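You operate a simulated robot arm through the tools that you are given. There is no shell and no other tool.

Carry out the task below with a simulated two-armed robot. There is one attempt and no reset: what you move stays moved.

TASK
Plumb the end stud: line down, brace free, jack up till the line hangs in the green.
Fine: then lock the brace lever again; the line stays down.

It is judged by the outcome, as a careful person would: the job done as asked, and still so three seconds after it is handed in. It fails if anything else is knocked over, pushed out of place, dropped, spilled or broken.

THE ROBOT
Two 7-joint arms with two-finger parallel grippers on one trunk that stands fixed in place. Base frame: the origin is at the foot of the trunk, x ahead of it, y to its left, z up. Readings come in m, degrees, newtons and seconds.
The left shoulder is at [0.057, 0.171, 1.291], the right one opposite. With the tool pointing down near the work surface each hand reaches from about 0.1 to 0.78 m from the base axis, measured 20 degrees to its own side. Payload 4.4 kg a hand.
Tool frame (each hand has its own): the origin (TCP) lies between the finger pads and is the grasp point; the fingertips stand 0.023 m ahead of it; z points along the fingers, y is the line along which they close. Largest opening 0.094 m; finger width 0.038, thickness 0.01; the body of the gripper, 0.054 by 0.096 m, starts 0.039 m behind the TCP.
Orientation is told as [roll, pitch, yaw] about the base's x, y, z axes, in that order, counted from this pose: with the fingers straight down and closing along the base's y, the tool's x points along the base's -x, its y along +y and its z along -z.

THE INTERFACE
- The arms move only by the tool move_arm. It takes "left_rows", "right_rows" or both (then of equal length, played together; a hand with none holds still); each is a list of rows, each a list of 3 entries, a list of its own where there are three numbers: the turn, a rotation vector about the tool's x, y, z in degrees, then the shift along the tool's x, y, z in mm, then the closure, from 0 (fully open) to 1 (shut). In form: [[[rx, ry, rz], [x, y, z], grip], ...]. A call has 1 to 20 rows; each row shifts and turns the commanded pose from where the row before left it, along the tool's axes as they then stand. A row lasts 0.2 s, in which the tool goes at most 0.05 m and 8.6 degrees; a call with a longer step from one row to the next is refused whole, and so is a gripper value outside its range. A pose out of reach is approached as far as the arm can. The call stops where the force on the tool passes 40 N (or 10 N more than at its start, if that is more) or the arm is blocked; 0.2 s more then pass. Each finger travels about 0.072 m/s and halts on what it meets, pressing with about 43 N; the grip force reading is that of the motor and also rises with nothing between the fingers. The clock runs only during rows and for 0.2 s after the last one: add rows that do not move to give the fingers time. The reply holds the time, the measured pose of the TCP, the force on the tool along the base axes, the opening and the grip force, in the units named above and with some noise, with the torque about the TCP (base axes, N m) and any sound that the robot's microphone picked up.
- Cameras (640 x 400 px; columns grow to the right, rows downward): "scene" is now at [0.1513, 0.0403, 1.4942]; the picture's right is [0.40, -0.92, 0.00], its down [-0.12, -0.05, -0.99] and it looks along [0.91, 0.39, -0.13] (base axes); focal length 214 px, centre (320, 200). "left" rides on the left gripper at [0.086, -0.016, -0.075] in its tool frame; the picture's right is [0.18, 0.98, 0.00], its down [-0.58, 0.11, -0.81] and it looks along [-0.79, 0.15, 0.59] (tool axes); focal length 243 px, centre (320, 200). "right" rides on the right gripper at [0.087, 0.016, -0.074] in its tool frame; the picture's right is [-0.18, 0.98, 0.00], its down [-0.58, -0.11, -0.81] and it looks along [-0.79, -0.15, 0.59] (tool axes); focal length 243 px, centre (320, 200).
- get_image(camera): a new picture of that camera. It takes no simulated time.
- lift_body(by): moves the trunk up (or, below 0, down) by that many m; the arms and the scene camera ride with it, the base frame stays. It gives what a move gives, with no picture.
- pan_tilt(pan, tilt): turns the head with the scene camera to pan (to the left, within 80 degrees either way) and tilt (down, from -29 to 69), counted from straight ahead of the robot (the tilt from the chest, where the trunk bows). It gives what a move gives.
- point_at(camera, pixels): for up to 12 pixels [column, row] of the newest picture of that camera ("zoom" is the newest enlarged one), the place [x, y, z] in the base frame of the surface seen there, good to about 0.002 m, but the place of the scene camera against the robot may be out by one fixed shift of up to 0.018 m in any direction. It takes no simulated time.
- close_up(camera, box): a new picture of the part [left, top, right, bottom] of that camera's present view, enlarged. It takes no simulated time.
- job_done(): hands the job in; it is judged then, once.

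Unless the task says otherwise, let go and move clear before handing in.

The tools are called after "Call:" as name(argument=value, ...) on one line, values as JSON. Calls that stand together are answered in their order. move_arm: Moves the arms, as the interface text tells. Its arguments: {"type":"object","properties":{"left_rows":{"type":"array","items":{"type":"array"}},"right_rows":{"type":"array","items":{"type":"array"}}},"required":[]} The other tools are called the same way: lift_body (by) moves the trunk up or down; pan_tilt (pan, tilt) turns the head that bears the scene camera; get_image (camera) takes a picture; point_at (camera, pixels) gives the place of the surface under pixels of a picture; close_up (camera, box) takes an enlarged picture of a part of a camera's view; job_done () hands the job in.

At the start:

```text
time_s: 0.0
left_position: [0.314, 0.3351, 1.474]
left_tool_rot: [0.0, 0.0, 0.0]
left_wrist_force: [-0.3, 0.7, -0.4]
left_ft_torque: [-0.01, 0.0, 0.0]
left_grip_width: 0.0943
left_finger_force: 0.0
right_position: [0.3832, 0.0649, 1.4932]
right_tool_rot: [0.0, 0.1, -0.1]
right_wrist_force: [-0.6, -0.9, 0.6]
right_ft_torque: [0.04, 0.05, -0.03]
right_grip_width: 0.0941
right_finger_force: 0.0
trunk travel left (down, up): [-0.3, 0.088]
head pan, tilt (commanded): [23.3, 7.7]
```

scene: 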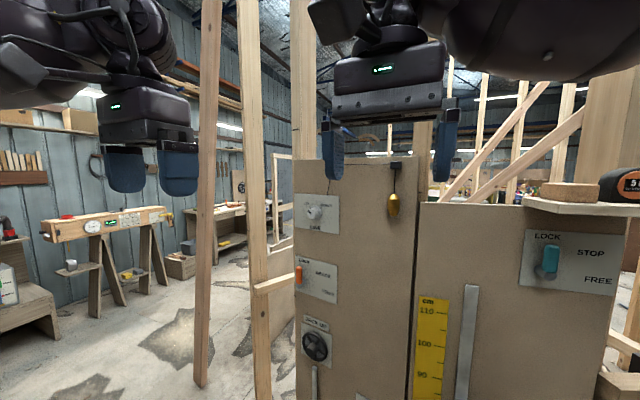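
right: 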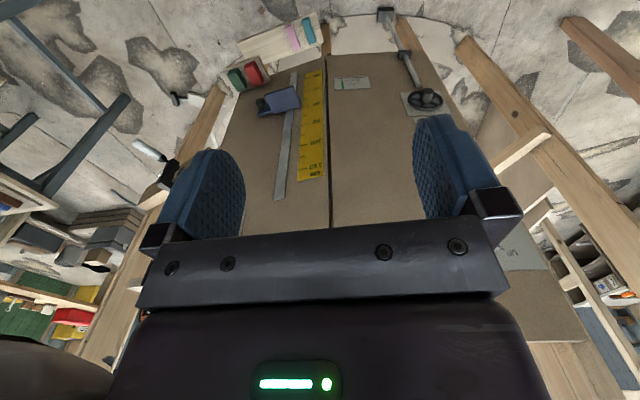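
left: 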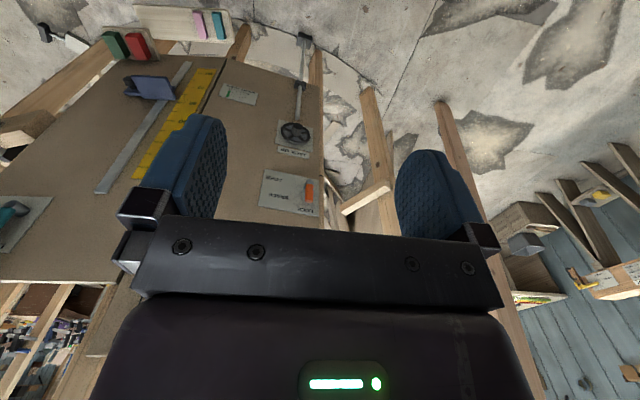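

The scene picture shows a panel with a white knob plate (px ~315,212), an orange lever plate labelled LOCK/BRACE (px ~300,275), a black wheel (px ~316,345), a plumb bob (px ~394,205) and a teal lever LOCK/STOP/FREE (px ~550,258). I'll take close-ups to read the labels.

Call:
close_up(camera="scene", box=[280, 150, 440, 250])

Call:
close_up(camera="scene", box=[280, 250, 440, 400])

Call:
close_up(camera="scene", box=[500, 170, 640, 310])

Call:
get_image(camera="scene")

```text
4.00 times, centred on (360, 200) of scene
```

zoom: 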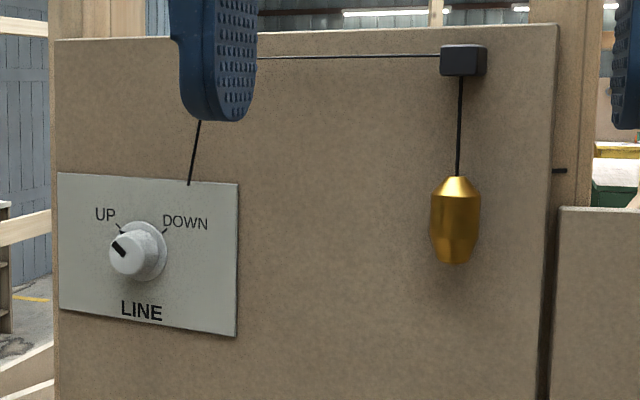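

```text
2.67 times, centred on (360, 325) of scene
```

zoom: 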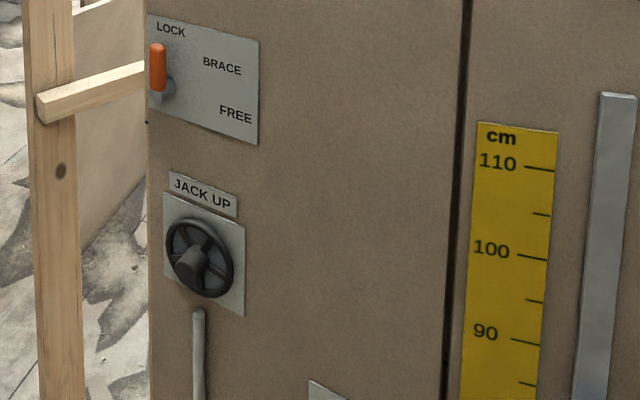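

```text
2.86 times, centred on (570, 240) of scene
```

zoom: 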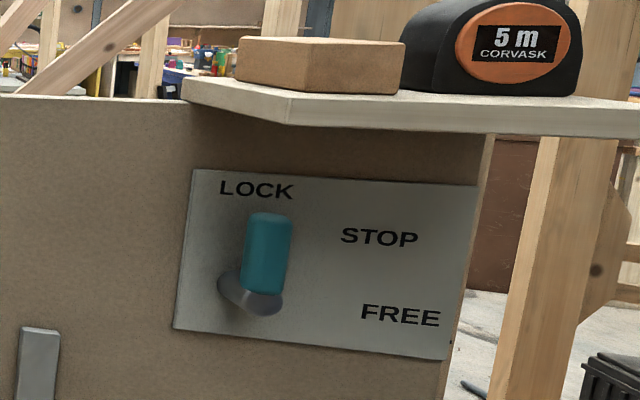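

```text
taken
```

scene: 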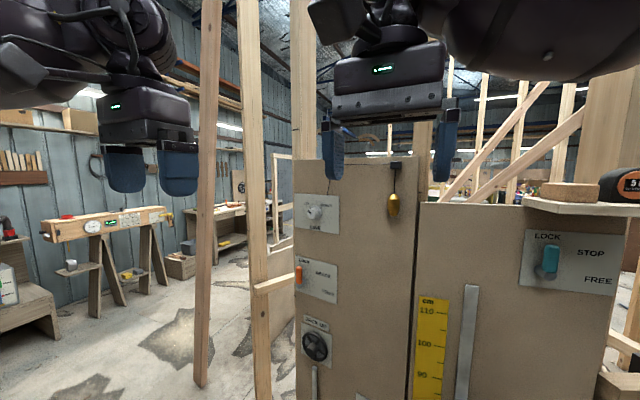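

The zoom shows the LINE knob pointing UP, the orange BRACE lever at LOCK and the JACK UP wheel; the teal lever (LOCK/STOP/FREE) is a different device. I'll measure points and tilt the head down to look for the green mark where the bob should hang.

Call:
point_at(camera="scene", pixels=[[313, 213], [297, 200], [338, 232], [299, 275], [337, 265], [337, 300], [315, 345], [330, 330], [394, 205], [395, 166], [412, 170], [296, 164]])

Call:
pan_tilt(pan=20, tilt=40)

Call:
get_image(camera="scene")

```text
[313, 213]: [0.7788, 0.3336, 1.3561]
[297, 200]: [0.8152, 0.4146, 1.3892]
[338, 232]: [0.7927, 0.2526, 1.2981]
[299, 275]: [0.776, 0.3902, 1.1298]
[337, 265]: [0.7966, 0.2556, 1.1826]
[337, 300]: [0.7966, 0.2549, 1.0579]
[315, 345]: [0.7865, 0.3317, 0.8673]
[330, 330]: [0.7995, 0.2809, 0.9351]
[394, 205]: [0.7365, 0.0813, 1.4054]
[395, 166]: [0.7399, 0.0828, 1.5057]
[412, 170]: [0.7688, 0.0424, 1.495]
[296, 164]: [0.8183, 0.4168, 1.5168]
```

```text
time_s: 1.0
left_position: [0.3136, 0.3355, 1.4738]
left_tool_rot: [0.0, 0.0, 0.1]
left_wrist_force: [0.7, 0.1, -0.3]
left_ft_torque: [-0.06, -0.02, 0.03]
left_grip_width: 0.094
left_finger_force: 0.1
right_position: [0.383, 0.066, 1.4935]
right_tool_rot: [0.1, 0.1, 0.1]
right_wrist_force: [0.3, 0.6, -0.4]
right_ft_torque: [-0.02, 0.01, 0.0]
right_grip_width: 0.0942
right_finger_force: 0.1
trunk travel left (down, up): [-0.3, 0.088]
head pan, tilt (commanded): [20.0, 40.0]
```

```text
taken
```

scene: 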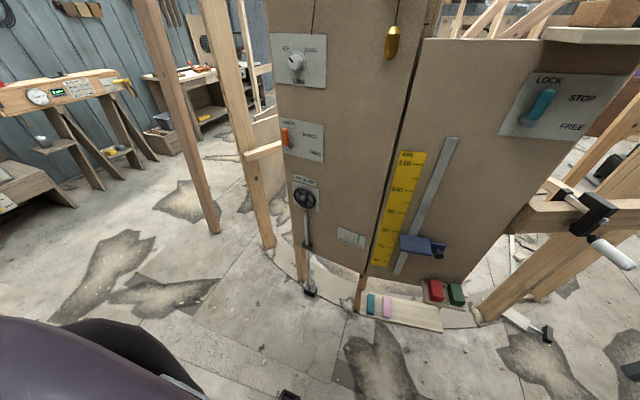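

A small plate sits low on the panel at px (350,238). I'll zoom on it, on the wheel/jack and on the line knob and brace.

Call:
close_up(camera="scene", box=[310, 210, 390, 260])

Call:
close_up(camera="scene", box=[260, 110, 356, 220])

Call:
close_up(camera="scene", box=[260, 170, 460, 340])

Call:
close_up(camera="scene", box=[260, 0, 440, 110])

Call:
get_image(camera="right")

```text
8.00 times, centred on (350, 235) of scene
```

zoom: 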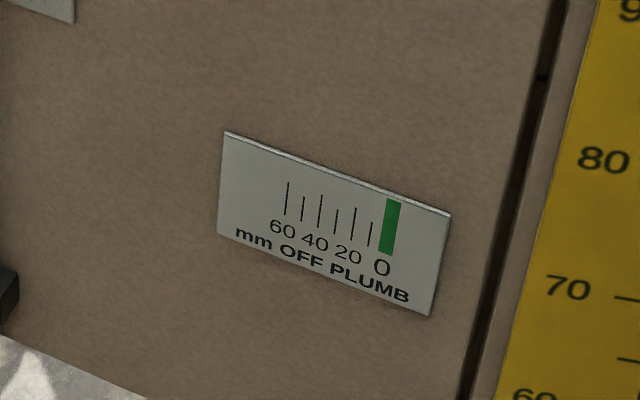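

```text
3.64 times, centred on (308, 165) of scene
```

zoom: 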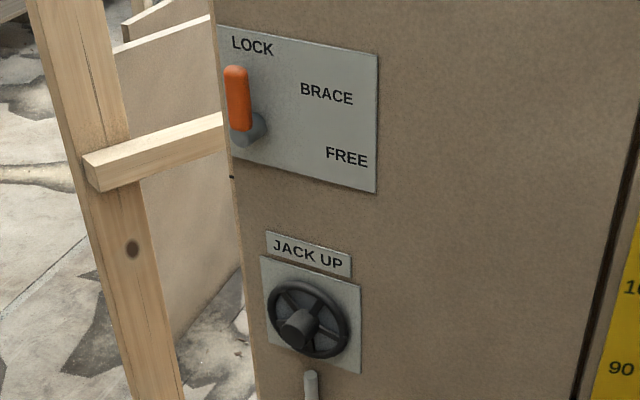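

```text
2.35 times, centred on (360, 255) of scene
```

zoom: 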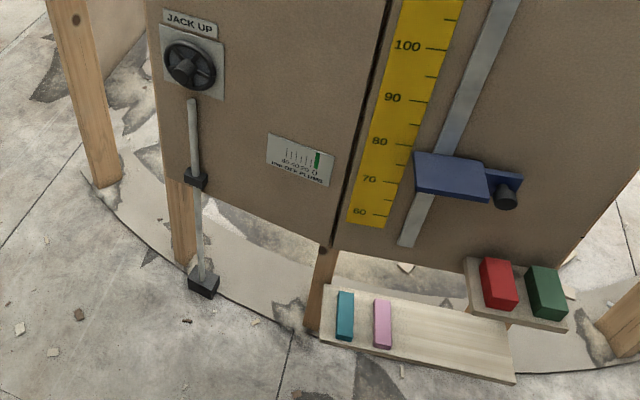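

```text
3.56 times, centred on (350, 55) of scene
```

zoom: 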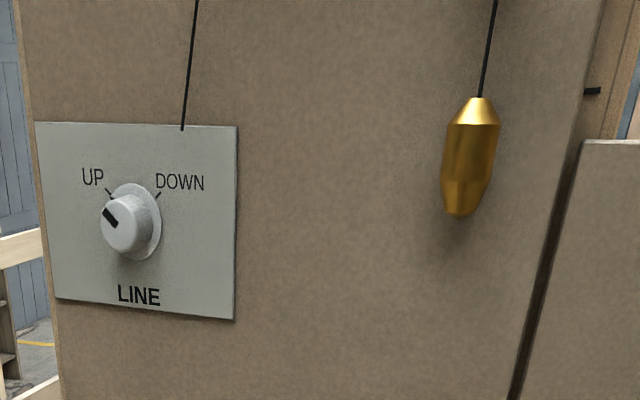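

```text
taken
```

right: 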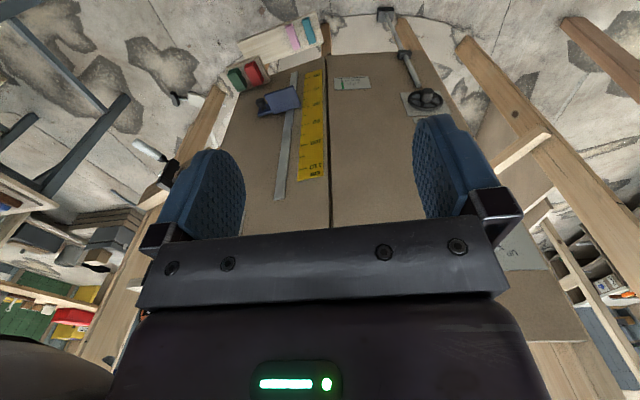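

The off-plumb scale has a green band at 0, so the bob must hang there. Next I measure the knob precisely in the newest view and a close-up.

Call:
close_up(camera="scene", box=[260, 20, 340, 100])

Call:
point_at(camera="scene", pixels=[[273, 35], [327, 35], [324, 87], [300, 40], [310, 80], [370, 60], [400, 60], [340, 238], [350, 245], [285, 122], [322, 160], [390, 120]])

```text
5.00 times, centred on (300, 60) of scene
```

zoom: 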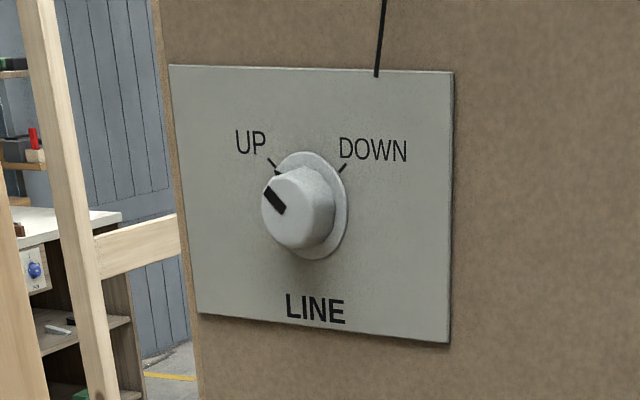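

```text
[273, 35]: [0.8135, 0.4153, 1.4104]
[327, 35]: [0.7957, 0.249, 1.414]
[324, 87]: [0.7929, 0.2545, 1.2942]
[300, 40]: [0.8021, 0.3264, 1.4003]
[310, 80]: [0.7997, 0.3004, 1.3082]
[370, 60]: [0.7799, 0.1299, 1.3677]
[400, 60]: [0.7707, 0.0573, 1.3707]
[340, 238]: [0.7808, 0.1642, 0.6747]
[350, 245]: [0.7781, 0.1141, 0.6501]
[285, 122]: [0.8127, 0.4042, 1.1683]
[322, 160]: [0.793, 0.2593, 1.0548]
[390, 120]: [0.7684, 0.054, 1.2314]
```

Call:
point_at(camera="zoom", pixels=[[298, 215], [290, 210], [322, 205], [262, 205], [300, 248], [310, 155], [345, 210], [305, 258], [330, 230], [275, 198], [170, 66], [452, 72]])

Call:
close_up(camera="scene", box=[270, 110, 334, 166])

```text
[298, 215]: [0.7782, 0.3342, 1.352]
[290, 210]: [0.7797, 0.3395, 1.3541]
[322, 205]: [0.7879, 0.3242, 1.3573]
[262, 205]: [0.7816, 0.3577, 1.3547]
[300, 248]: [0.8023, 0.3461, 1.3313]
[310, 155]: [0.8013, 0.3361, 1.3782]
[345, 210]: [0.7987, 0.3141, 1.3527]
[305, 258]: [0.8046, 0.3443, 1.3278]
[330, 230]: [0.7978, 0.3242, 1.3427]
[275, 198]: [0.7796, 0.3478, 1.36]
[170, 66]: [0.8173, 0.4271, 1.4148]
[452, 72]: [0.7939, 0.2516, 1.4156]
```

```text
7.14 times, centred on (302, 138) of scene
```

zoom: 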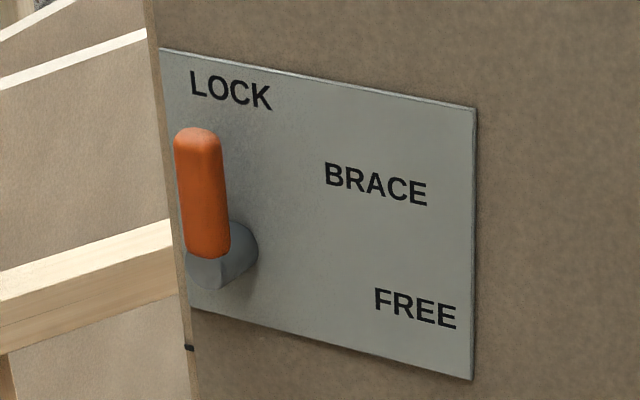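

The knob face sits near (0.778, 0.337, 1.353) and the plate faces me, turned about -7° in yaw; a timber stud and cross-piece stand left of the panel. I'll check where these studs are before moving the left arm, and also measure the brace lever and wheel.

Call:
point_at(camera="zoom", pixels=[[205, 140], [215, 235], [205, 190], [235, 265], [245, 235], [230, 90], [415, 308], [160, 50], [475, 108], [472, 378], [240, 250], [200, 275]])

Call:
point_at(camera="scene", pixels=[[165, 60], [185, 120], [225, 80], [245, 140], [215, 225], [265, 240], [247, 157], [270, 146], [222, 10], [148, 10], [265, 110], [400, 245]])

Call:
close_up(camera="scene", box=[275, 165, 339, 221])

```text
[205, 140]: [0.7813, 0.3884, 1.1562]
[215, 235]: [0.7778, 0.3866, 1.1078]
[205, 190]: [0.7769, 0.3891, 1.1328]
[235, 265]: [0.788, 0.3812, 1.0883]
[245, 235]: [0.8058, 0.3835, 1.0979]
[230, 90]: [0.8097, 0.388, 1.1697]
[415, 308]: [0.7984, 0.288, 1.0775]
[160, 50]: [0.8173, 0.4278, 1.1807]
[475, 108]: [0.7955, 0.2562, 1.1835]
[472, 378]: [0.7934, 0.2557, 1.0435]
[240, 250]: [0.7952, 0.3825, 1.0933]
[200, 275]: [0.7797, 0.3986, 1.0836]
```

```text
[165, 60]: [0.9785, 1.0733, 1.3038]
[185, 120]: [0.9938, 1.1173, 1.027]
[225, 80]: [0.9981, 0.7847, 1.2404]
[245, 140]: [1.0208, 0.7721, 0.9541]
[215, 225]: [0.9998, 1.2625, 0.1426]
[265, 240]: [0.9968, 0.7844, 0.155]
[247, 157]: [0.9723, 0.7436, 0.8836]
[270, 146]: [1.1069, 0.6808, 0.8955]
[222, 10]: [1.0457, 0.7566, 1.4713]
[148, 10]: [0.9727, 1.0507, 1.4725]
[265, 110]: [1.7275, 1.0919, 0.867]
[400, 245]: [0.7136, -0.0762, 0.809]
```

```text
7.14 times, centred on (307, 193) of scene
```

zoom: 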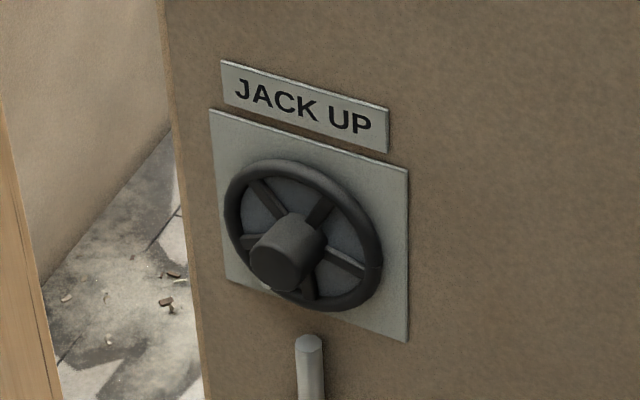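

The studs stand at x≈1.0, y≥0.75, well clear of the work. I'll measure the wheel and hub, then move the right hand aside and bring the left hand round to point forward.

Call:
point_at(camera="zoom", pixels=[[278, 268], [252, 265], [300, 275], [290, 220], [320, 240], [227, 215], [378, 260], [290, 165], [330, 305], [270, 200], [310, 345], [408, 170]])

Call:
move_arm(right_rows=[[[0, 0, 0], [12, -43, 0], 0], [[0, 0, 0], [12, -43, 0], 0], [[0, 0, 0], [12, -43, 0], 0], [[0, 0, 0], [12, -43, 0], 0], [[0, 0, 0], [12, -43, 0], 0], [[0, 0, 0], [12, -43, 0], 0], [[0, 0, 0], [12, -43, 0], 0]])

```text
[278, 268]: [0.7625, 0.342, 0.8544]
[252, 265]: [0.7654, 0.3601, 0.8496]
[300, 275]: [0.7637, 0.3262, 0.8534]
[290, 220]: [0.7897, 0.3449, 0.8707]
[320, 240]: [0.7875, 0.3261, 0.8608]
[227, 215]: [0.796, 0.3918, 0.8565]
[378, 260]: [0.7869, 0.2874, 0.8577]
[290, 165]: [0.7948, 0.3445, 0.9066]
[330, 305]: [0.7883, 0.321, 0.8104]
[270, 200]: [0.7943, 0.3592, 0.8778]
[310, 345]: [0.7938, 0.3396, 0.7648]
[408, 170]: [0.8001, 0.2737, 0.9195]
```

```text
time_s: 2.6
left_position: [0.3118, 0.3343, 1.4755]
left_tool_rot: [0.1, -0.1, 0.0]
left_wrist_force: [0.4, -0.7, 0.6]
left_ft_torque: [0.01, -0.01, 0.0]
left_grip_width: 0.0942
left_finger_force: 0.1
right_position: [0.2942, -0.2353, 1.4956]
right_tool_rot: [0.2, 0.0, 0.0]
right_wrist_force: [-0.5, -0.9, 0.9]
right_ft_torque: [0.01, -0.03, -0.04]
right_grip_width: 0.0942
right_finger_force: 0.0
trunk travel left (down, up): [-0.3, 0.088]
head pan, tilt (commanded): [20.0, 40.0]
```

The wheel centre is near (0.79, 0.341, 0.858) with a hub proud of it. The right hand is aside; now the left hand moves ahead and swings to point forward with yaw -7°.

Call:
move_arm(left_rows=[[[0, 0, 0], [-38, 0, 30], 0], [[0, 0, 0], [-38, 0, 30], 0], [[0, 0, 0], [-38, 0, 30], 0], [[0, 0, 0], [-38, 0, 30], 0], [[0, -8.2, 0], [0, 0, 0], 0], [[0, -8.2, 0], [0, 0, 0], 0], [[0, -8.2, 0], [0, 0, 0], 0], [[0, -8.2, 0], [0, 0, 0], 0], [[0, -8.2, 0], [0, 0, 0], 0], [[0, -8.2, 0], [0, 0, 0], 0], [[0, -8.2, 0], [0, 0, 0], 0], [[0, -8.2, 0], [0, 0, 0], 0], [[0, -8.2, 0], [0, 0, 0], 0], [[0, -8.2, 0], [0, 0, 0], 0], [[0, -8.0, 0], [0, 0, 0], 0], [[7.1, 0, 0], [0, 0, 0], 0], [[0, 0, 0], [0, 0, 0], 0]])

Call:
get_image(camera="left")

Call:
get_image(camera="scene")

```text
time_s: 6.2
left_position: [0.4659, 0.3351, 1.3546]
left_tool_rot: [-7.1, -85.7, -0.1]
left_wrist_force: [-0.2, -0.1, 0.0]
left_ft_torque: [0.01, -0.03, -0.03]
left_grip_width: 0.0938
left_finger_force: 0.0
left hand out of reach, approached as far as the arm can: row 15
right_position: [0.2997, -0.2337, 1.4958]
right_tool_rot: [0.1, 0.0, 0.0]
right_wrist_force: [0.3, -0.3, 0.4]
right_ft_torque: [0.0, 0.01, -0.02]
right_grip_width: 0.0942
right_finger_force: 0.2
trunk travel left (down, up): [-0.3, 0.088]
head pan, tilt (commanded): [20.0, 40.0]
```

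```text
taken
```

left: 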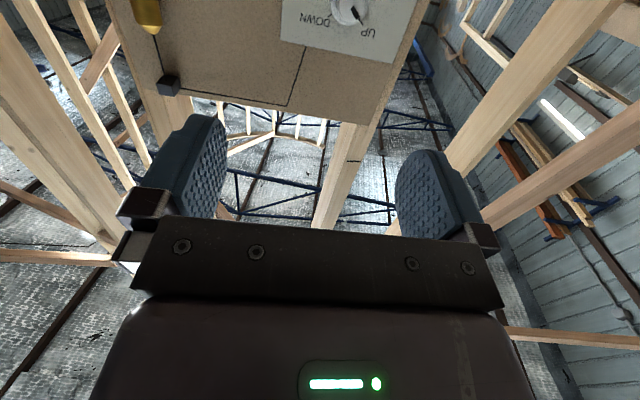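

```text
taken
```

scene: 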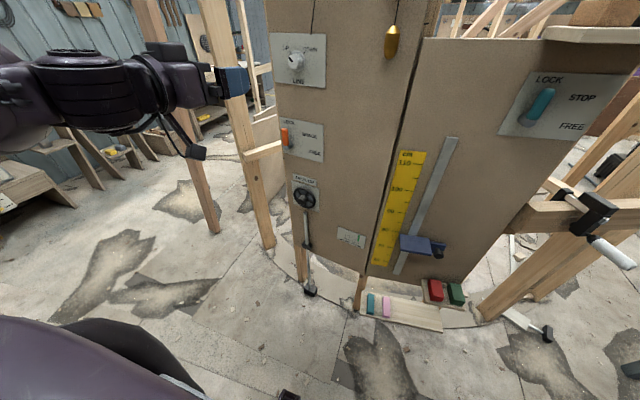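

The left hand now points forward (pitch about -86°, some limit hit on row 15), and its camera sees the knob at px (348,10) with UP/DOWN labels inverted. I'll use the wrist camera to fix the knob's true place and compare it with the scene camera.

Call:
point_at(camera="left", pixels=[[350, 8], [392, 62], [281, 40], [300, 10], [168, 86], [150, 20], [290, 100], [280, 105], [370, 35], [345, 3]])

Call:
close_up(camera="left", box=[260, 0, 440, 110])

Call:
point_at(camera="scene", pixels=[[270, 33], [327, 35], [312, 10], [390, 40], [210, 86], [240, 84], [221, 75]])

```text
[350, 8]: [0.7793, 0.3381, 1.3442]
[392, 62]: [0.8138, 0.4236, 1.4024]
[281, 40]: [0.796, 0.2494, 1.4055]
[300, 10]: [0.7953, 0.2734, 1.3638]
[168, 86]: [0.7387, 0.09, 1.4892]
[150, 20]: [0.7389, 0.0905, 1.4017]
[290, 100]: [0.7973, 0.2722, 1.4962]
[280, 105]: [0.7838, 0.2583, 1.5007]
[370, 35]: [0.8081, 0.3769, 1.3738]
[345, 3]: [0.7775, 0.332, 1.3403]
```

```text
3.56 times, centred on (350, 55) of left
```

zoom: 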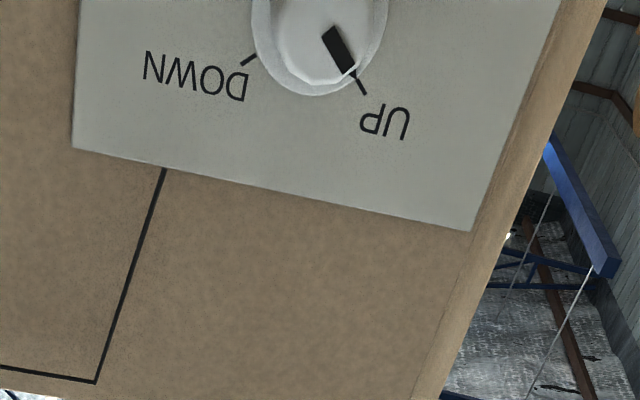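

```text
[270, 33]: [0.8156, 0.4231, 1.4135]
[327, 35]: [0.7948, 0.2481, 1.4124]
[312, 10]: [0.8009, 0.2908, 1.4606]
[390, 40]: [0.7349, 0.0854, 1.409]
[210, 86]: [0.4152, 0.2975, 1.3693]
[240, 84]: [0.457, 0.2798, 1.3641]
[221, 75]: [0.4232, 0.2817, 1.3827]
```

The wrist camera puts plate corners at z about 0.011 lower than the scene camera, x/y agreeing, so the true knob face centre is about (0.778, 0.338, 1.342). I'll advance the left hand to a stand-off 3 cm short of the knob and try to correct the pitch.

Call:
move_arm(left_rows=[[[0, 0, 0], [-1.1, 6.9, 36], 0], [[0, 0, 0], [-1.1, 6.9, 36], 0], [[0, 0, 0], [-1.1, 6.9, 36], 0], [[0, 0, 0], [-1.1, 6.9, 36], 0], [[0, 0, 0], [-1.1, 6.9, 36], 0], [[0, 0, 0], [-1.1, 6.9, 36], 0], [[0, 0, 0], [0, 0, 0], 0]])

Call:
get_image(camera="left")

```text
time_s: 7.8
left_position: [0.6865, 0.348, 1.3442]
left_tool_rot: [-7.0, -85.8, 0.0]
left_wrist_force: [-0.6, 0.3, 0.3]
left_ft_torque: [-0.01, 0.0, 0.03]
left_grip_width: 0.0942
left_finger_force: 0.0
right_position: [0.2965, -0.2336, 1.4958]
right_tool_rot: [0.1, 0.1, -0.1]
right_wrist_force: [0.0, 0.0, -0.1]
right_ft_torque: [-0.01, 0.01, 0.02]
right_grip_width: 0.0942
right_finger_force: 0.1
trunk travel left (down, up): [-0.3, 0.088]
head pan, tilt (commanded): [20.0, 40.0]
```

```text
taken
```

left: 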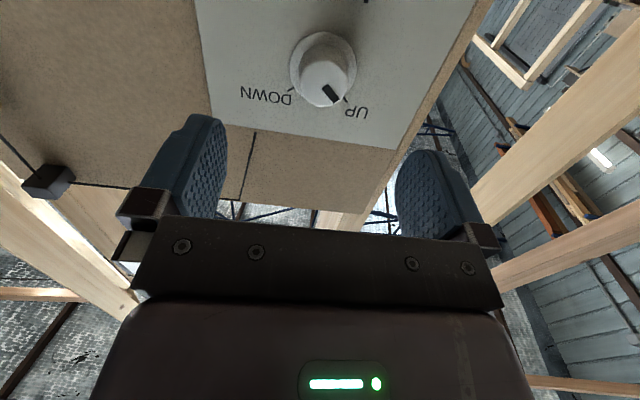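

Now the knob is seen in full at px (325,80). I'll measure its face precisely.

Call:
close_up(camera="left", box=[260, 10, 400, 150])

Call:
point_at(camera="left", pixels=[[325, 80], [310, 85], [340, 85], [325, 100], [325, 65], [293, 60], [355, 60], [322, 36], [397, 148], [212, 120], [475, 5], [300, 120]])

```text
2.86 times, centred on (330, 80) of left
```

zoom: 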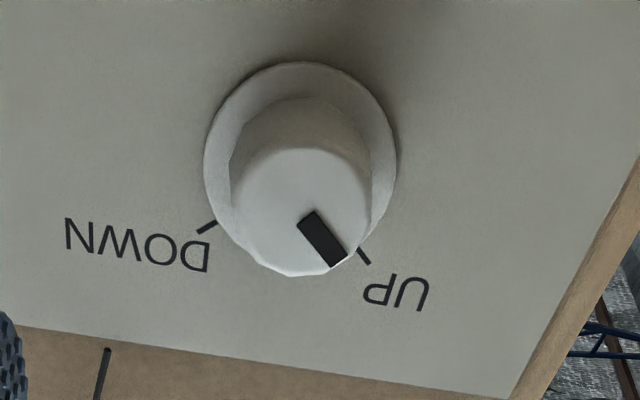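

```text
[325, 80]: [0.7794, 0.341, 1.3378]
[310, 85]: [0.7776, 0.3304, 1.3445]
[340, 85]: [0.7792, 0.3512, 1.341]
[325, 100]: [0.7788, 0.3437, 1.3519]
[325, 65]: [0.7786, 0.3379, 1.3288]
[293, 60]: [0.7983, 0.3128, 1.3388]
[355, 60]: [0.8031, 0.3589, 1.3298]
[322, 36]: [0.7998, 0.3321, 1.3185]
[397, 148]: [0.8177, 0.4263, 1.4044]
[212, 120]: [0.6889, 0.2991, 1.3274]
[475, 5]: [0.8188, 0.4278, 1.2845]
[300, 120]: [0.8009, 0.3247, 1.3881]
```

The knob face centre is at about (0.7786, 0.340, 1.341), radius about 17 mm, depth about 22 mm. I'll try the pitch correction here and pre-turn the hand 45° counter-clockwise so that the 90° clockwise twist stays within the wrist's range.

Call:
move_arm(left_rows=[[[0, -4.2, 0], [0, 0, 0], 0], [[0, 0, 0], [0, 0, 0], 0]])

Call:
move_arm(left_rows=[[[0, 0, -7.5], [0, 0, 0], 0], [[0, 0, -7.5], [0, 0, 0], 0], [[0, 0, -7.5], [0, 0, 0], 0], [[0, 0, -7.5], [0, 0, 0], 0], [[0, 0, -7.5], [0, 0, 0], 0], [[0, 0, -7.5], [0, 0, 0], 0], [[0, 0, 0], [0, 0, 0], 0]])

Call:
get_image(camera="left")

```text
time_s: 8.4
left_position: [0.6858, 0.3481, 1.3445]
left_tool_rot: [-95.3, -89.5, 88.1]
left_wrist_force: [-0.5, 0.3, -0.2]
left_ft_torque: [0.04, -0.04, 0.02]
left_grip_width: 0.0939
left_finger_force: 0.1
right_position: [0.2964, -0.2345, 1.4947]
right_tool_rot: [0.0, 0.1, 0.0]
right_wrist_force: [-0.7, 0.6, 0.4]
right_ft_torque: [0.0, -0.01, 0.02]
right_grip_width: 0.094
right_finger_force: 0.0
trunk travel left (down, up): [-0.3, 0.088]
head pan, tilt (commanded): [20.0, 40.0]
```

```text
time_s: 10.0
left_position: [0.6858, 0.3495, 1.3444]
left_tool_rot: [-89.9, -44.4, 82.9]
left_wrist_force: [0.0, -0.1, 0.1]
left_ft_torque: [-0.04, 0.0, 0.0]
left_grip_width: 0.0942
left_finger_force: 0.0
right_position: [0.2976, -0.2333, 1.4937]
right_tool_rot: [0.2, 0.1, 0.0]
right_wrist_force: [-0.1, 0.3, 0.7]
right_ft_torque: [-0.01, 0.03, 0.0]
right_grip_width: 0.0937
right_finger_force: 0.0
trunk travel left (down, up): [-0.3, 0.088]
head pan, tilt (commanded): [20.0, 40.0]
```

```text
taken
```

left: 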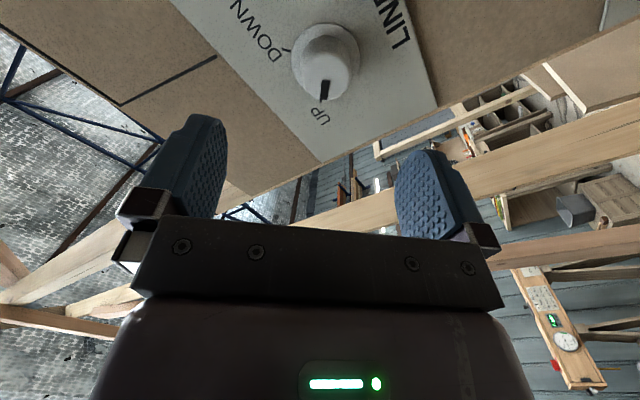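

The hand is now aligned to the panel normal and turned 45° counter-clockwise. I'll slide straight in over the knob with the fingers open, stopping about 5 mm short of the skirt.

Call:
move_arm(left_rows=[[[0, 0, 0], [0.3, 2.1, 20], 0], [[0, 0, 0], [0.3, 2.1, 20], 0], [[0, 0, 0], [0, 0, 20], 0], [[0, 0, 0], [0, 0, 13], 0], [[0, 0, 0], [0, 0, 13], 0], [[0, 0, 0], [0, 0, 0], 0]])

Call:
get_image(camera="left")

Call:
close_up(camera="scene", box=[220, 0, 380, 100])

```text
time_s: 11.4
left_position: [0.7721, 0.341, 1.3415]
left_tool_rot: [-90.0, -44.5, 82.9]
left_wrist_force: [0.0, 0.1, 0.8]
left_ft_torque: [0.03, -0.02, -0.01]
left_grip_width: 0.094
left_finger_force: 0.0
right_position: [0.2961, -0.2336, 1.4959]
right_tool_rot: [0.1, -0.1, 0.0]
right_wrist_force: [-0.1, -0.7, -0.3]
right_ft_torque: [0.03, -0.01, 0.01]
right_grip_width: 0.0942
right_finger_force: 0.0
trunk travel left (down, up): [-0.3, 0.088]
head pan, tilt (commanded): [20.0, 40.0]
```

```text
taken
```

left: 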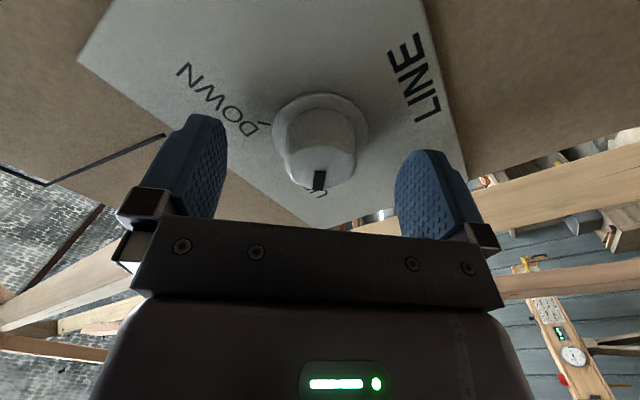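

```text
4.00 times, centred on (300, 50) of scene
```

zoom: 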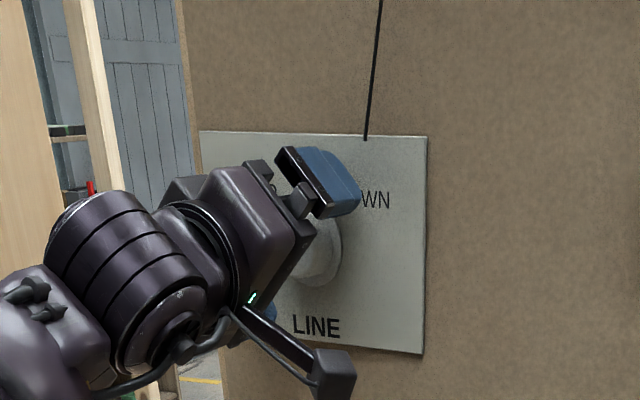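

The knob is centred between the fingers (px 320,165), with free space on both sides. I'll close on it.

Call:
move_arm(left_rows=[[[0, 0, 0], [0, 0, 0], 0.5], [[0, 0, 0], [0, 0, 0], 0.7], [[0, 0, 0], [0, 0, 0], 1], [[0, 0, 0], [0, 0, 0], 1], [[0, 0, 0], [0, 0, 0], 1]])

Call:
get_image(camera="left")

```text
time_s: 12.6
left_position: [0.7716, 0.3407, 1.3413]
left_tool_rot: [-90.0, -44.5, 82.9]
left_wrist_force: [0.0, 0.8, 1.2]
left_ft_torque: [0.02, -0.02, -0.05]
left_grip_width: 0.0369
left_finger_force: 45.6
right_position: [0.2969, -0.2336, 1.4952]
right_tool_rot: [0.1, 0.0, 0.0]
right_wrist_force: [-0.6, 0.3, -0.3]
right_ft_torque: [-0.06, -0.01, 0.01]
right_grip_width: 0.0939
right_finger_force: 0.1
trunk travel left (down, up): [-0.3, 0.088]
head pan, tilt (commanded): [20.0, 40.0]
```

```text
taken
```

left: 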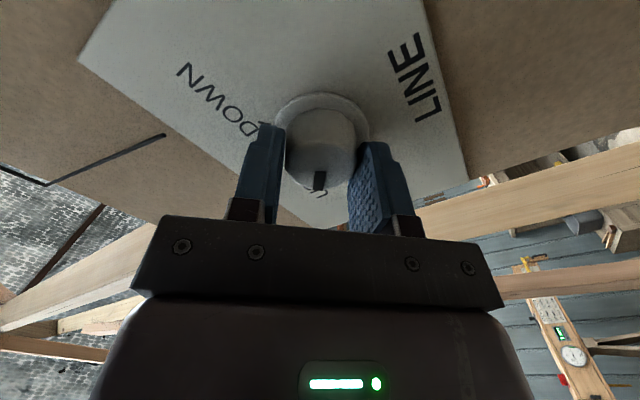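

Grip holds at 37 mm with negligible side force. Now I turn the knob clockwise 90° in small rows.

Call:
move_arm(left_rows=[[[0, 0, 7.5], [0, 0, 0], 1], [[0, 0, 7.5], [0, 0, 0], 1], [[0, 0, 7.5], [0, 0, 0], 1], [[0, 0, 7.5], [0, 0, 0], 1], [[0, 0, 7.5], [0, 0, 0], 1], [[0, 0, 7.5], [0, 0, 0], 1], [[0, 0, 7.5], [0, 0, 0], 1], [[0, 0, 7.5], [0, 0, 0], 1], [[0, 0, 7.5], [0, 0, 0], 1], [[0, 0, 7.5], [0, 0, 0], 1], [[0, 0, 7.5], [0, 0, 0], 1], [[0, 0, 7.5], [0, 0, 0], 1], [[0, 0, 0], [0, 0, 0], 1]])

Call:
get_image(camera="left")

Call:
get_image(camera="scene")

```text
time_s: 15.4
left_position: [0.7715, 0.3395, 1.3408]
left_tool_rot: [89.9, -45.4, -97.1]
left_wrist_force: [5.4, -17.0, 1.2]
left_ft_torque: [-0.09, -0.58, -1.06]
left_grip_width: 0.0371
left_finger_force: 45.3
right_position: [0.2975, -0.2356, 1.4925]
right_tool_rot: [0.3, 0.2, 0.0]
right_wrist_force: [-0.6, -0.6, 1.2]
right_ft_torque: [-0.04, 0.03, -0.02]
right_grip_width: 0.094
right_finger_force: 0.2
trunk travel left (down, up): [-0.3, 0.088]
head pan, tilt (commanded): [20.0, 40.0]
```

```text
taken
```

left: 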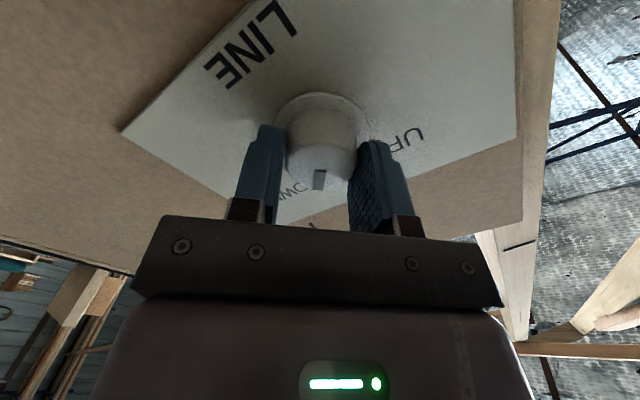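

```text
taken
```

scene: 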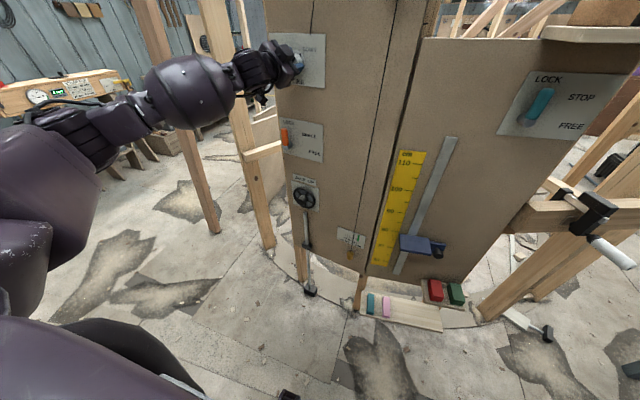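

The line has run down: the bob now hangs at px (352,250) near the off-plumb plate, and the knob pointer faces DOWN. I'll open the fingers, back straight off and check.

Call:
move_arm(left_rows=[[[0, 0, 0], [0, 0, 0], 0], [[0, 0, 0], [0, 0, 0], 0], [[0, 0, 0], [0, 0, 0], 0], [[0, 0, 0], [0, 0, 0], 0], [[0, 0, 0], [0, 0, -25], 0], [[0, 0, 0], [0, 0, -30], 0], [[0, 0, 0], [0, 0, -30], 0], [[0, 0, 0], [0, 0, 0], 0]])

Call:
close_up(camera="scene", box=[310, 210, 390, 260])

Call:
get_image(camera="left")

Call:
get_image(camera="scene")

```text
time_s: 17.2
left_position: [0.6883, 0.3521, 1.3408]
left_tool_rot: [90.0, -45.5, -97.0]
left_wrist_force: [0.1, -0.8, -0.3]
left_ft_torque: [-0.02, 0.0, 0.01]
left_grip_width: 0.0941
left_finger_force: 0.1
right_position: [0.2979, -0.2327, 1.4947]
right_tool_rot: [0.0, 0.1, -0.1]
right_wrist_force: [0.1, 0.6, -0.2]
right_ft_torque: [0.0, 0.02, 0.04]
right_grip_width: 0.0941
right_finger_force: 0.1
trunk travel left (down, up): [-0.3, 0.088]
head pan, tilt (commanded): [20.0, 40.0]
```

```text
8.00 times, centred on (350, 235) of scene
```

zoom: 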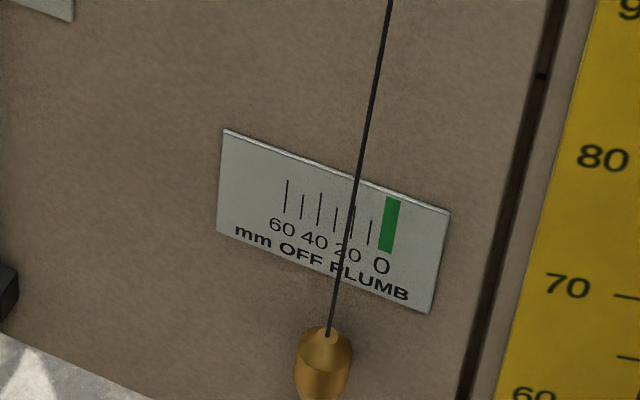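

```text
taken
```

left: 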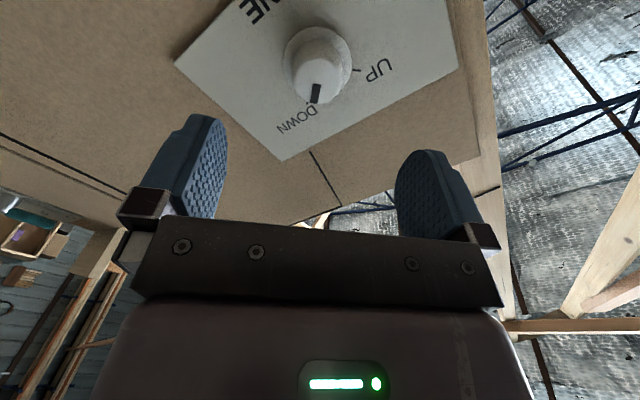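

```text
taken
```

scene: 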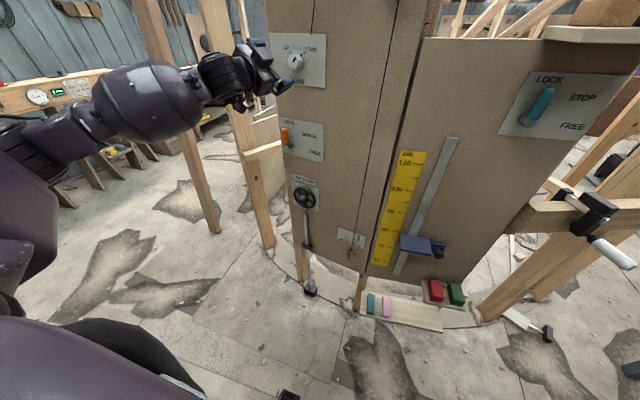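

The knob reads DOWN and the bob hangs free (zoom px 325,360) with the line crossing the scale. I'll measure the line and the scale in 3D to remove parallax from the reading.

Call:
close_up(camera="scene", box=[330, 220, 378, 268])

Call:
point_at(camera="scene", pixels=[[351, 255], [395, 20], [340, 228], [364, 250], [338, 238], [365, 237], [385, 80], [366, 170]])

```text
8.33 times, centred on (354, 244) of scene
```

zoom: 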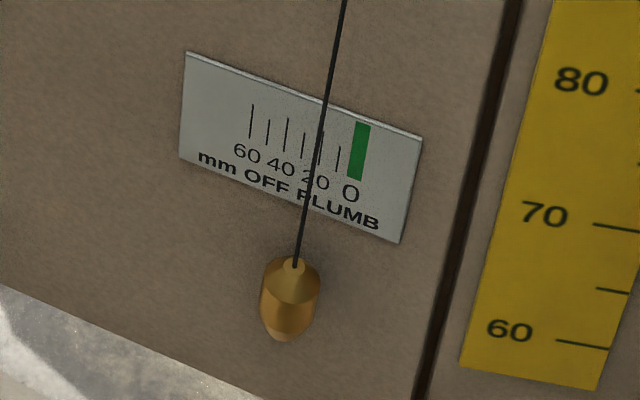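

```text
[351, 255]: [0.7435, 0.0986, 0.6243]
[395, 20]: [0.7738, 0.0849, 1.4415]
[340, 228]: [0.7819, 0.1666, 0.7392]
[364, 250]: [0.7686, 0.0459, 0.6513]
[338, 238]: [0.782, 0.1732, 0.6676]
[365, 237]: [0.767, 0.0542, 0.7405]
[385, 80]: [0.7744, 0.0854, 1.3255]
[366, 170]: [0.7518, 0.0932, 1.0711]
```

Call:
point_at(camera="zoom", pixels=[[361, 130], [354, 175], [252, 115], [285, 125], [338, 155], [320, 145], [291, 300], [296, 262], [330, 60], [310, 180], [185, 55], [420, 140]])

```text
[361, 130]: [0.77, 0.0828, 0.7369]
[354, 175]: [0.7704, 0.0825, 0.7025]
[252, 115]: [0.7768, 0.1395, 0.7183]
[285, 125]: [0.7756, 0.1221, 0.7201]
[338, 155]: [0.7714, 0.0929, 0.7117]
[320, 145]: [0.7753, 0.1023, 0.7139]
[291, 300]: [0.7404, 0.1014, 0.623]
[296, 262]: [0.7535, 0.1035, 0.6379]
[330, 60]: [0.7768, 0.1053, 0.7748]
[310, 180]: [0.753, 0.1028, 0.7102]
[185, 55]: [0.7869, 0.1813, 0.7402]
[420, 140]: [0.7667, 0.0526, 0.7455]
```

By 3D points the line sits about 14 mm left of the green band (true scale 1:1). Next the brace: I'll bring the hand back to level and drop to a stand-off in front of the orange lever.

Call:
move_arm(left_rows=[[[0, 0, -7.5], [0, 0, -4], 0], [[0, 0, -7.5], [0, 0, -4], 0], [[0, 0, -7.5], [0, 0, -4], 0], [[0, 0, -7.5], [0, 0, -4], 0], [[0, 0, -7.5], [0, 0, -4], 0], [[0, 0, -7.5], [0, 0, -4], 0], [[0, 0, 0], [38.5, 7.6, 0], 0], [[0, 0, 0], [38.5, 7.6, 0], 0], [[0, 0, 0], [38.5, 7.6, 0], 0], [[0, 0, 0], [38.5, 7.6, 0], 0], [[0, 0, 0], [38.5, 7.6, 0], 0], [[0, 0, 0], [38.5, 7.6, 0], 0], [[0, 0, 0], [0, 0, 0], 0]])

Call:
get_image(camera="left")

Call:
get_image(camera="scene")

```text
time_s: 20.0
left_position: [0.668, 0.3978, 1.1103]
left_tool_rot: [-93.6, -89.5, 86.6]
left_wrist_force: [0.6, 0.1, 0.1]
left_ft_torque: [-0.01, 0.06, 0.04]
left_grip_width: 0.0938
left_finger_force: 0.1
right_position: [0.2978, -0.2333, 1.4937]
right_tool_rot: [0.1, 0.2, 0.0]
right_wrist_force: [-0.6, 0.0, 0.3]
right_ft_torque: [0.03, -0.02, -0.04]
right_grip_width: 0.0943
right_finger_force: 0.1
trunk travel left (down, up): [-0.3, 0.088]
head pan, tilt (commanded): [20.0, 40.0]
```

```text
taken
```

left: 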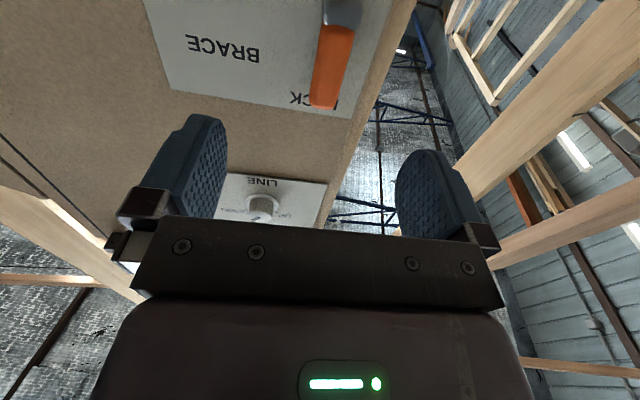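

```text
taken
```

scene: 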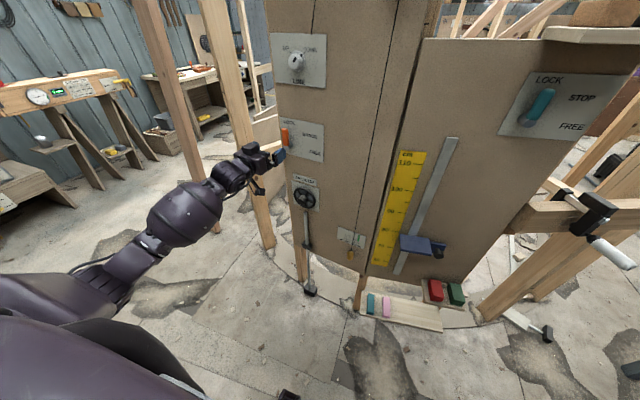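

The wrist camera shows the lever from its grey hub (px 342,12) to its tip (px 323,102). I'll measure it.

Call:
point_at(camera="left", pixels=[[322, 100], [334, 40], [328, 70], [316, 70], [341, 70], [342, 12], [350, 115], [375, 10], [165, 88], [325, 20], [358, 20], [348, 30]])

Call:
close_up(camera="left", box=[270, 0, 420, 130])

```text
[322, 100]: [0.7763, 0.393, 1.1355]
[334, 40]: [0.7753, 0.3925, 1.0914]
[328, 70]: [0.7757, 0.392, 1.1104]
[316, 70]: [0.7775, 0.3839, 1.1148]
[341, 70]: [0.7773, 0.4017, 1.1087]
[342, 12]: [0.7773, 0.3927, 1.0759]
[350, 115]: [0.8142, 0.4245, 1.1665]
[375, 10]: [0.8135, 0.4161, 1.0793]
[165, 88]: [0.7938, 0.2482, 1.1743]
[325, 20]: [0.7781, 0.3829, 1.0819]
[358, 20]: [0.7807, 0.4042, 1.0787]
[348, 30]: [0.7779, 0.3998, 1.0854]
```

```text
3.08 times, centred on (345, 65) of left
```

zoom: 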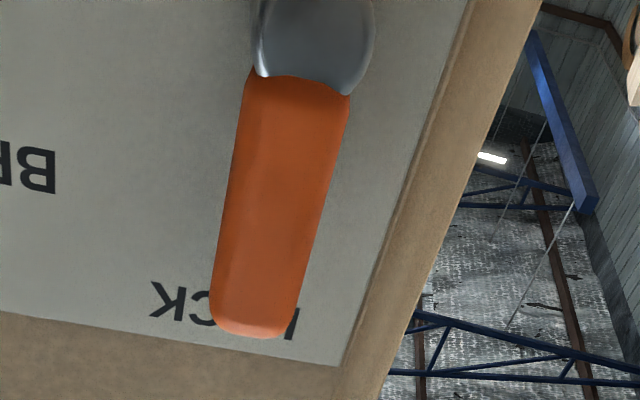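

The handle is centred at y≈0.392, from z≈1.083 to 1.140, its front at x≈0.776, and the hub axis is at about z=1.075. Before engaging I test here in free space whether the wrist can turn 100° clockwise.

Call:
move_arm(left_rows=[[[0, 0, 8.5], [0, 0, 0], 0], [[0, 0, 8.5], [0, 0, 0], 0], [[0, 0, 8.5], [0, 0, 0], 0], [[0, 0, 8.5], [0, 0, 0], 0], [[0, 0, 8.5], [0, 0, 0], 0], [[0, 0, 8.5], [0, 0, 0], 0], [[0, 0, 8.5], [0, 0, 0], 0], [[0, 0, 8.5], [0, 0, 0], 0], [[0, 0, 8.5], [0, 0, 0], 0], [[0, 0, 8.5], [0, 0, 0], 0], [[0, 0, 8.5], [0, 0, 0], 0], [[0, 0, 8.5], [0, 0, 0], 0], [[0, 0, 0], [0, 0, 0], 0]])

Call:
get_image(camera="left")

```text
time_s: 22.8
left_position: [0.6644, 0.558, 1.3797]
left_tool_rot: [85.2, -7.2, -97.0]
left_wrist_force: [-0.2, -1.0, 0.6]
left_ft_torque: [0.0, 0.0, 0.01]
left_grip_width: 0.0941
left_finger_force: 0.1
left hand out of reach, approached as far as the arm can: row 3, 4, 5, 6, 7, 8, 9, 10, 11, 12
right_position: [0.2954, -0.2363, 1.4964]
right_tool_rot: [0.2, 0.0, 0.0]
right_wrist_force: [0.3, -0.2, 0.8]
right_ft_torque: [0.04, -0.03, 0.01]
right_grip_width: 0.0938
right_finger_force: 0.1
trunk travel left (down, up): [-0.3, 0.088]
head pan, tilt (commanded): [20.0, 40.0]
```

```text
taken
```

left: 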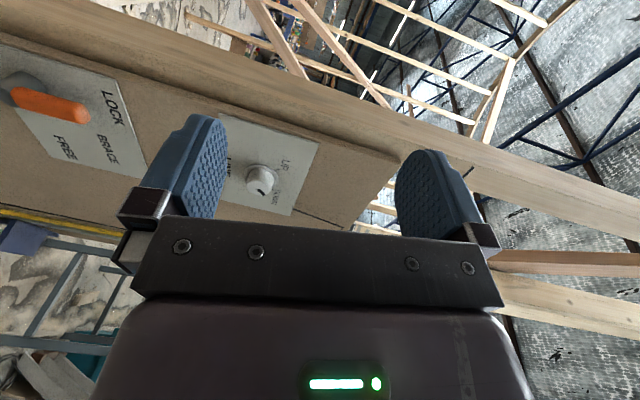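

The wrist ran out of range at this height (row 3 on) and the arm wandered to (0.664, 0.558, 1.380) in free air, so testing first was right. At knob height (5 cm above the shoulder) the ±45° range worked, so I'll lower the trunk 0.23 m to put the lever at that relative height.

Call:
lift_body(by=-0.23)

Call:
get_image(camera="scene")

```text
time_s: 25.2
left_position: [0.7529, 0.5596, 0.8573]
left_tool_rot: [56.8, -9.7, -92.6]
left_wrist_force: [-0.1, 0.0, 0.2]
left_ft_torque: [0.0, 0.02, 0.05]
left_grip_width: 0.0939
left_finger_force: 0.1
right_position: [0.2976, -0.2354, 1.2644]
right_tool_rot: [0.1, -0.2, 0.1]
right_wrist_force: [-0.7, -0.3, 0.6]
right_ft_torque: [-0.04, -0.02, 0.0]
right_grip_width: 0.0939
right_finger_force: 0.0
trunk travel left (down, up): [-0.07, 0.318]
head pan, tilt (commanded): [20.0, 40.0]
```

```text
taken
```

scene: 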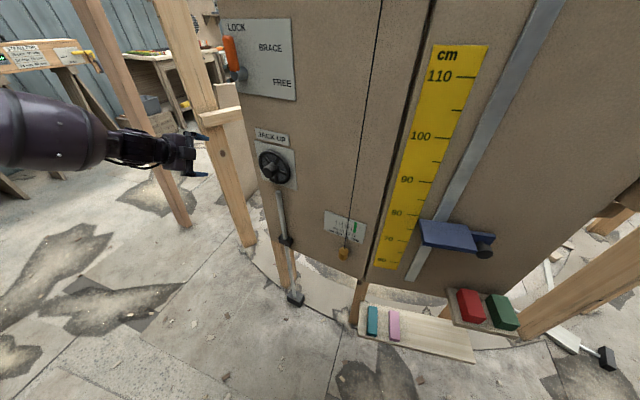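

The arm was still settling when I read it; it is now at (0.753, 0.560, 0.857), pointing 33° downward and turned, clear of the panel. I'll back it off while turning it upright again, in free air.

Call:
move_arm(left_rows=[[[0, 0, -8], [0, 0, -10], 0], [[0, 0, -8], [0, 0, -10], 0], [[0, 0, -8], [0, 0, -10], 0], [[0, 0, -8], [0, 0, -10], 0], [[0, 0, -8], [0, 0, -10], 0], [[0, 0, 0], [0, 0, 0], 0], [[0, 0, 0], [0, 0, 0], 0]])

Call:
get_image(camera="scene")

```text
time_s: 26.8
left_position: [0.7185, 0.5677, 0.8818]
left_tool_rot: [45.6, -39.0, -67.0]
left_wrist_force: [0.8, -0.6, 0.5]
left_ft_torque: [0.01, 0.01, 0.01]
left_grip_width: 0.0938
left_finger_force: 0.1
left hand out of reach, approached as far as the arm can: row 2
right_position: [0.2999, -0.2354, 1.2633]
right_tool_rot: [0.1, 0.1, -0.1]
right_wrist_force: [-0.4, -1.3, 0.0]
right_ft_torque: [-0.04, 0.03, 0.0]
right_grip_width: 0.0939
right_finger_force: 0.1
trunk travel left (down, up): [-0.07, 0.318]
head pan, tilt (commanded): [20.0, 40.0]
```

```text
taken
```

scene: 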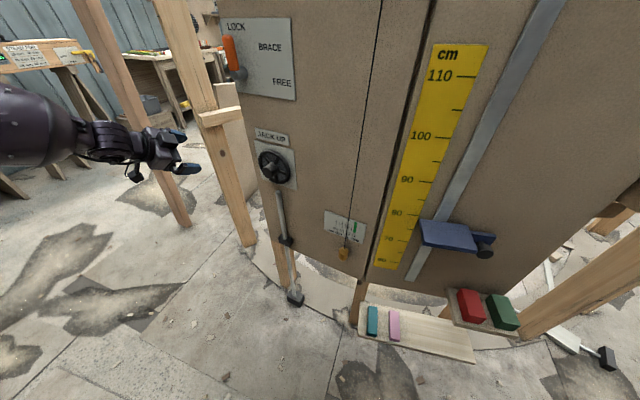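

The hand is turning back as asked (pitch -39°, one row clamped). I continue the roll-back and then tip the fingers up to level.

Call:
move_arm(left_rows=[[[0, 0, -8], [0, 0, -10], 0], [[0, 0, -8], [0, 0, -10], 0], [[0, 0, -8], [0, 0, -10], 0], [[0, 0, -8], [0, 0, -10], 0], [[0, 0, -8], [0, 0, -10], 0], [[0, 0, 0], [0, 0, 0], 0], [[0, 0, 0], [0, 0, 0], 0]])

```text
time_s: 28.4
left_position: [0.6749, 0.5751, 0.9102]
left_tool_rot: [2.1, -57.0, -11.3]
left_wrist_force: [-0.6, 0.0, -0.2]
left_ft_torque: [-0.03, -0.01, 0.0]
left_grip_width: 0.094
left_finger_force: 0.2
right_position: [0.3, -0.2363, 1.2632]
right_tool_rot: [0.0, 0.1, 0.0]
right_wrist_force: [-0.7, -0.8, 0.2]
right_ft_torque: [0.02, 0.02, 0.0]
right_grip_width: 0.0939
right_finger_force: 0.0
trunk travel left (down, up): [-0.07, 0.318]
head pan, tilt (commanded): [20.0, 40.0]
```

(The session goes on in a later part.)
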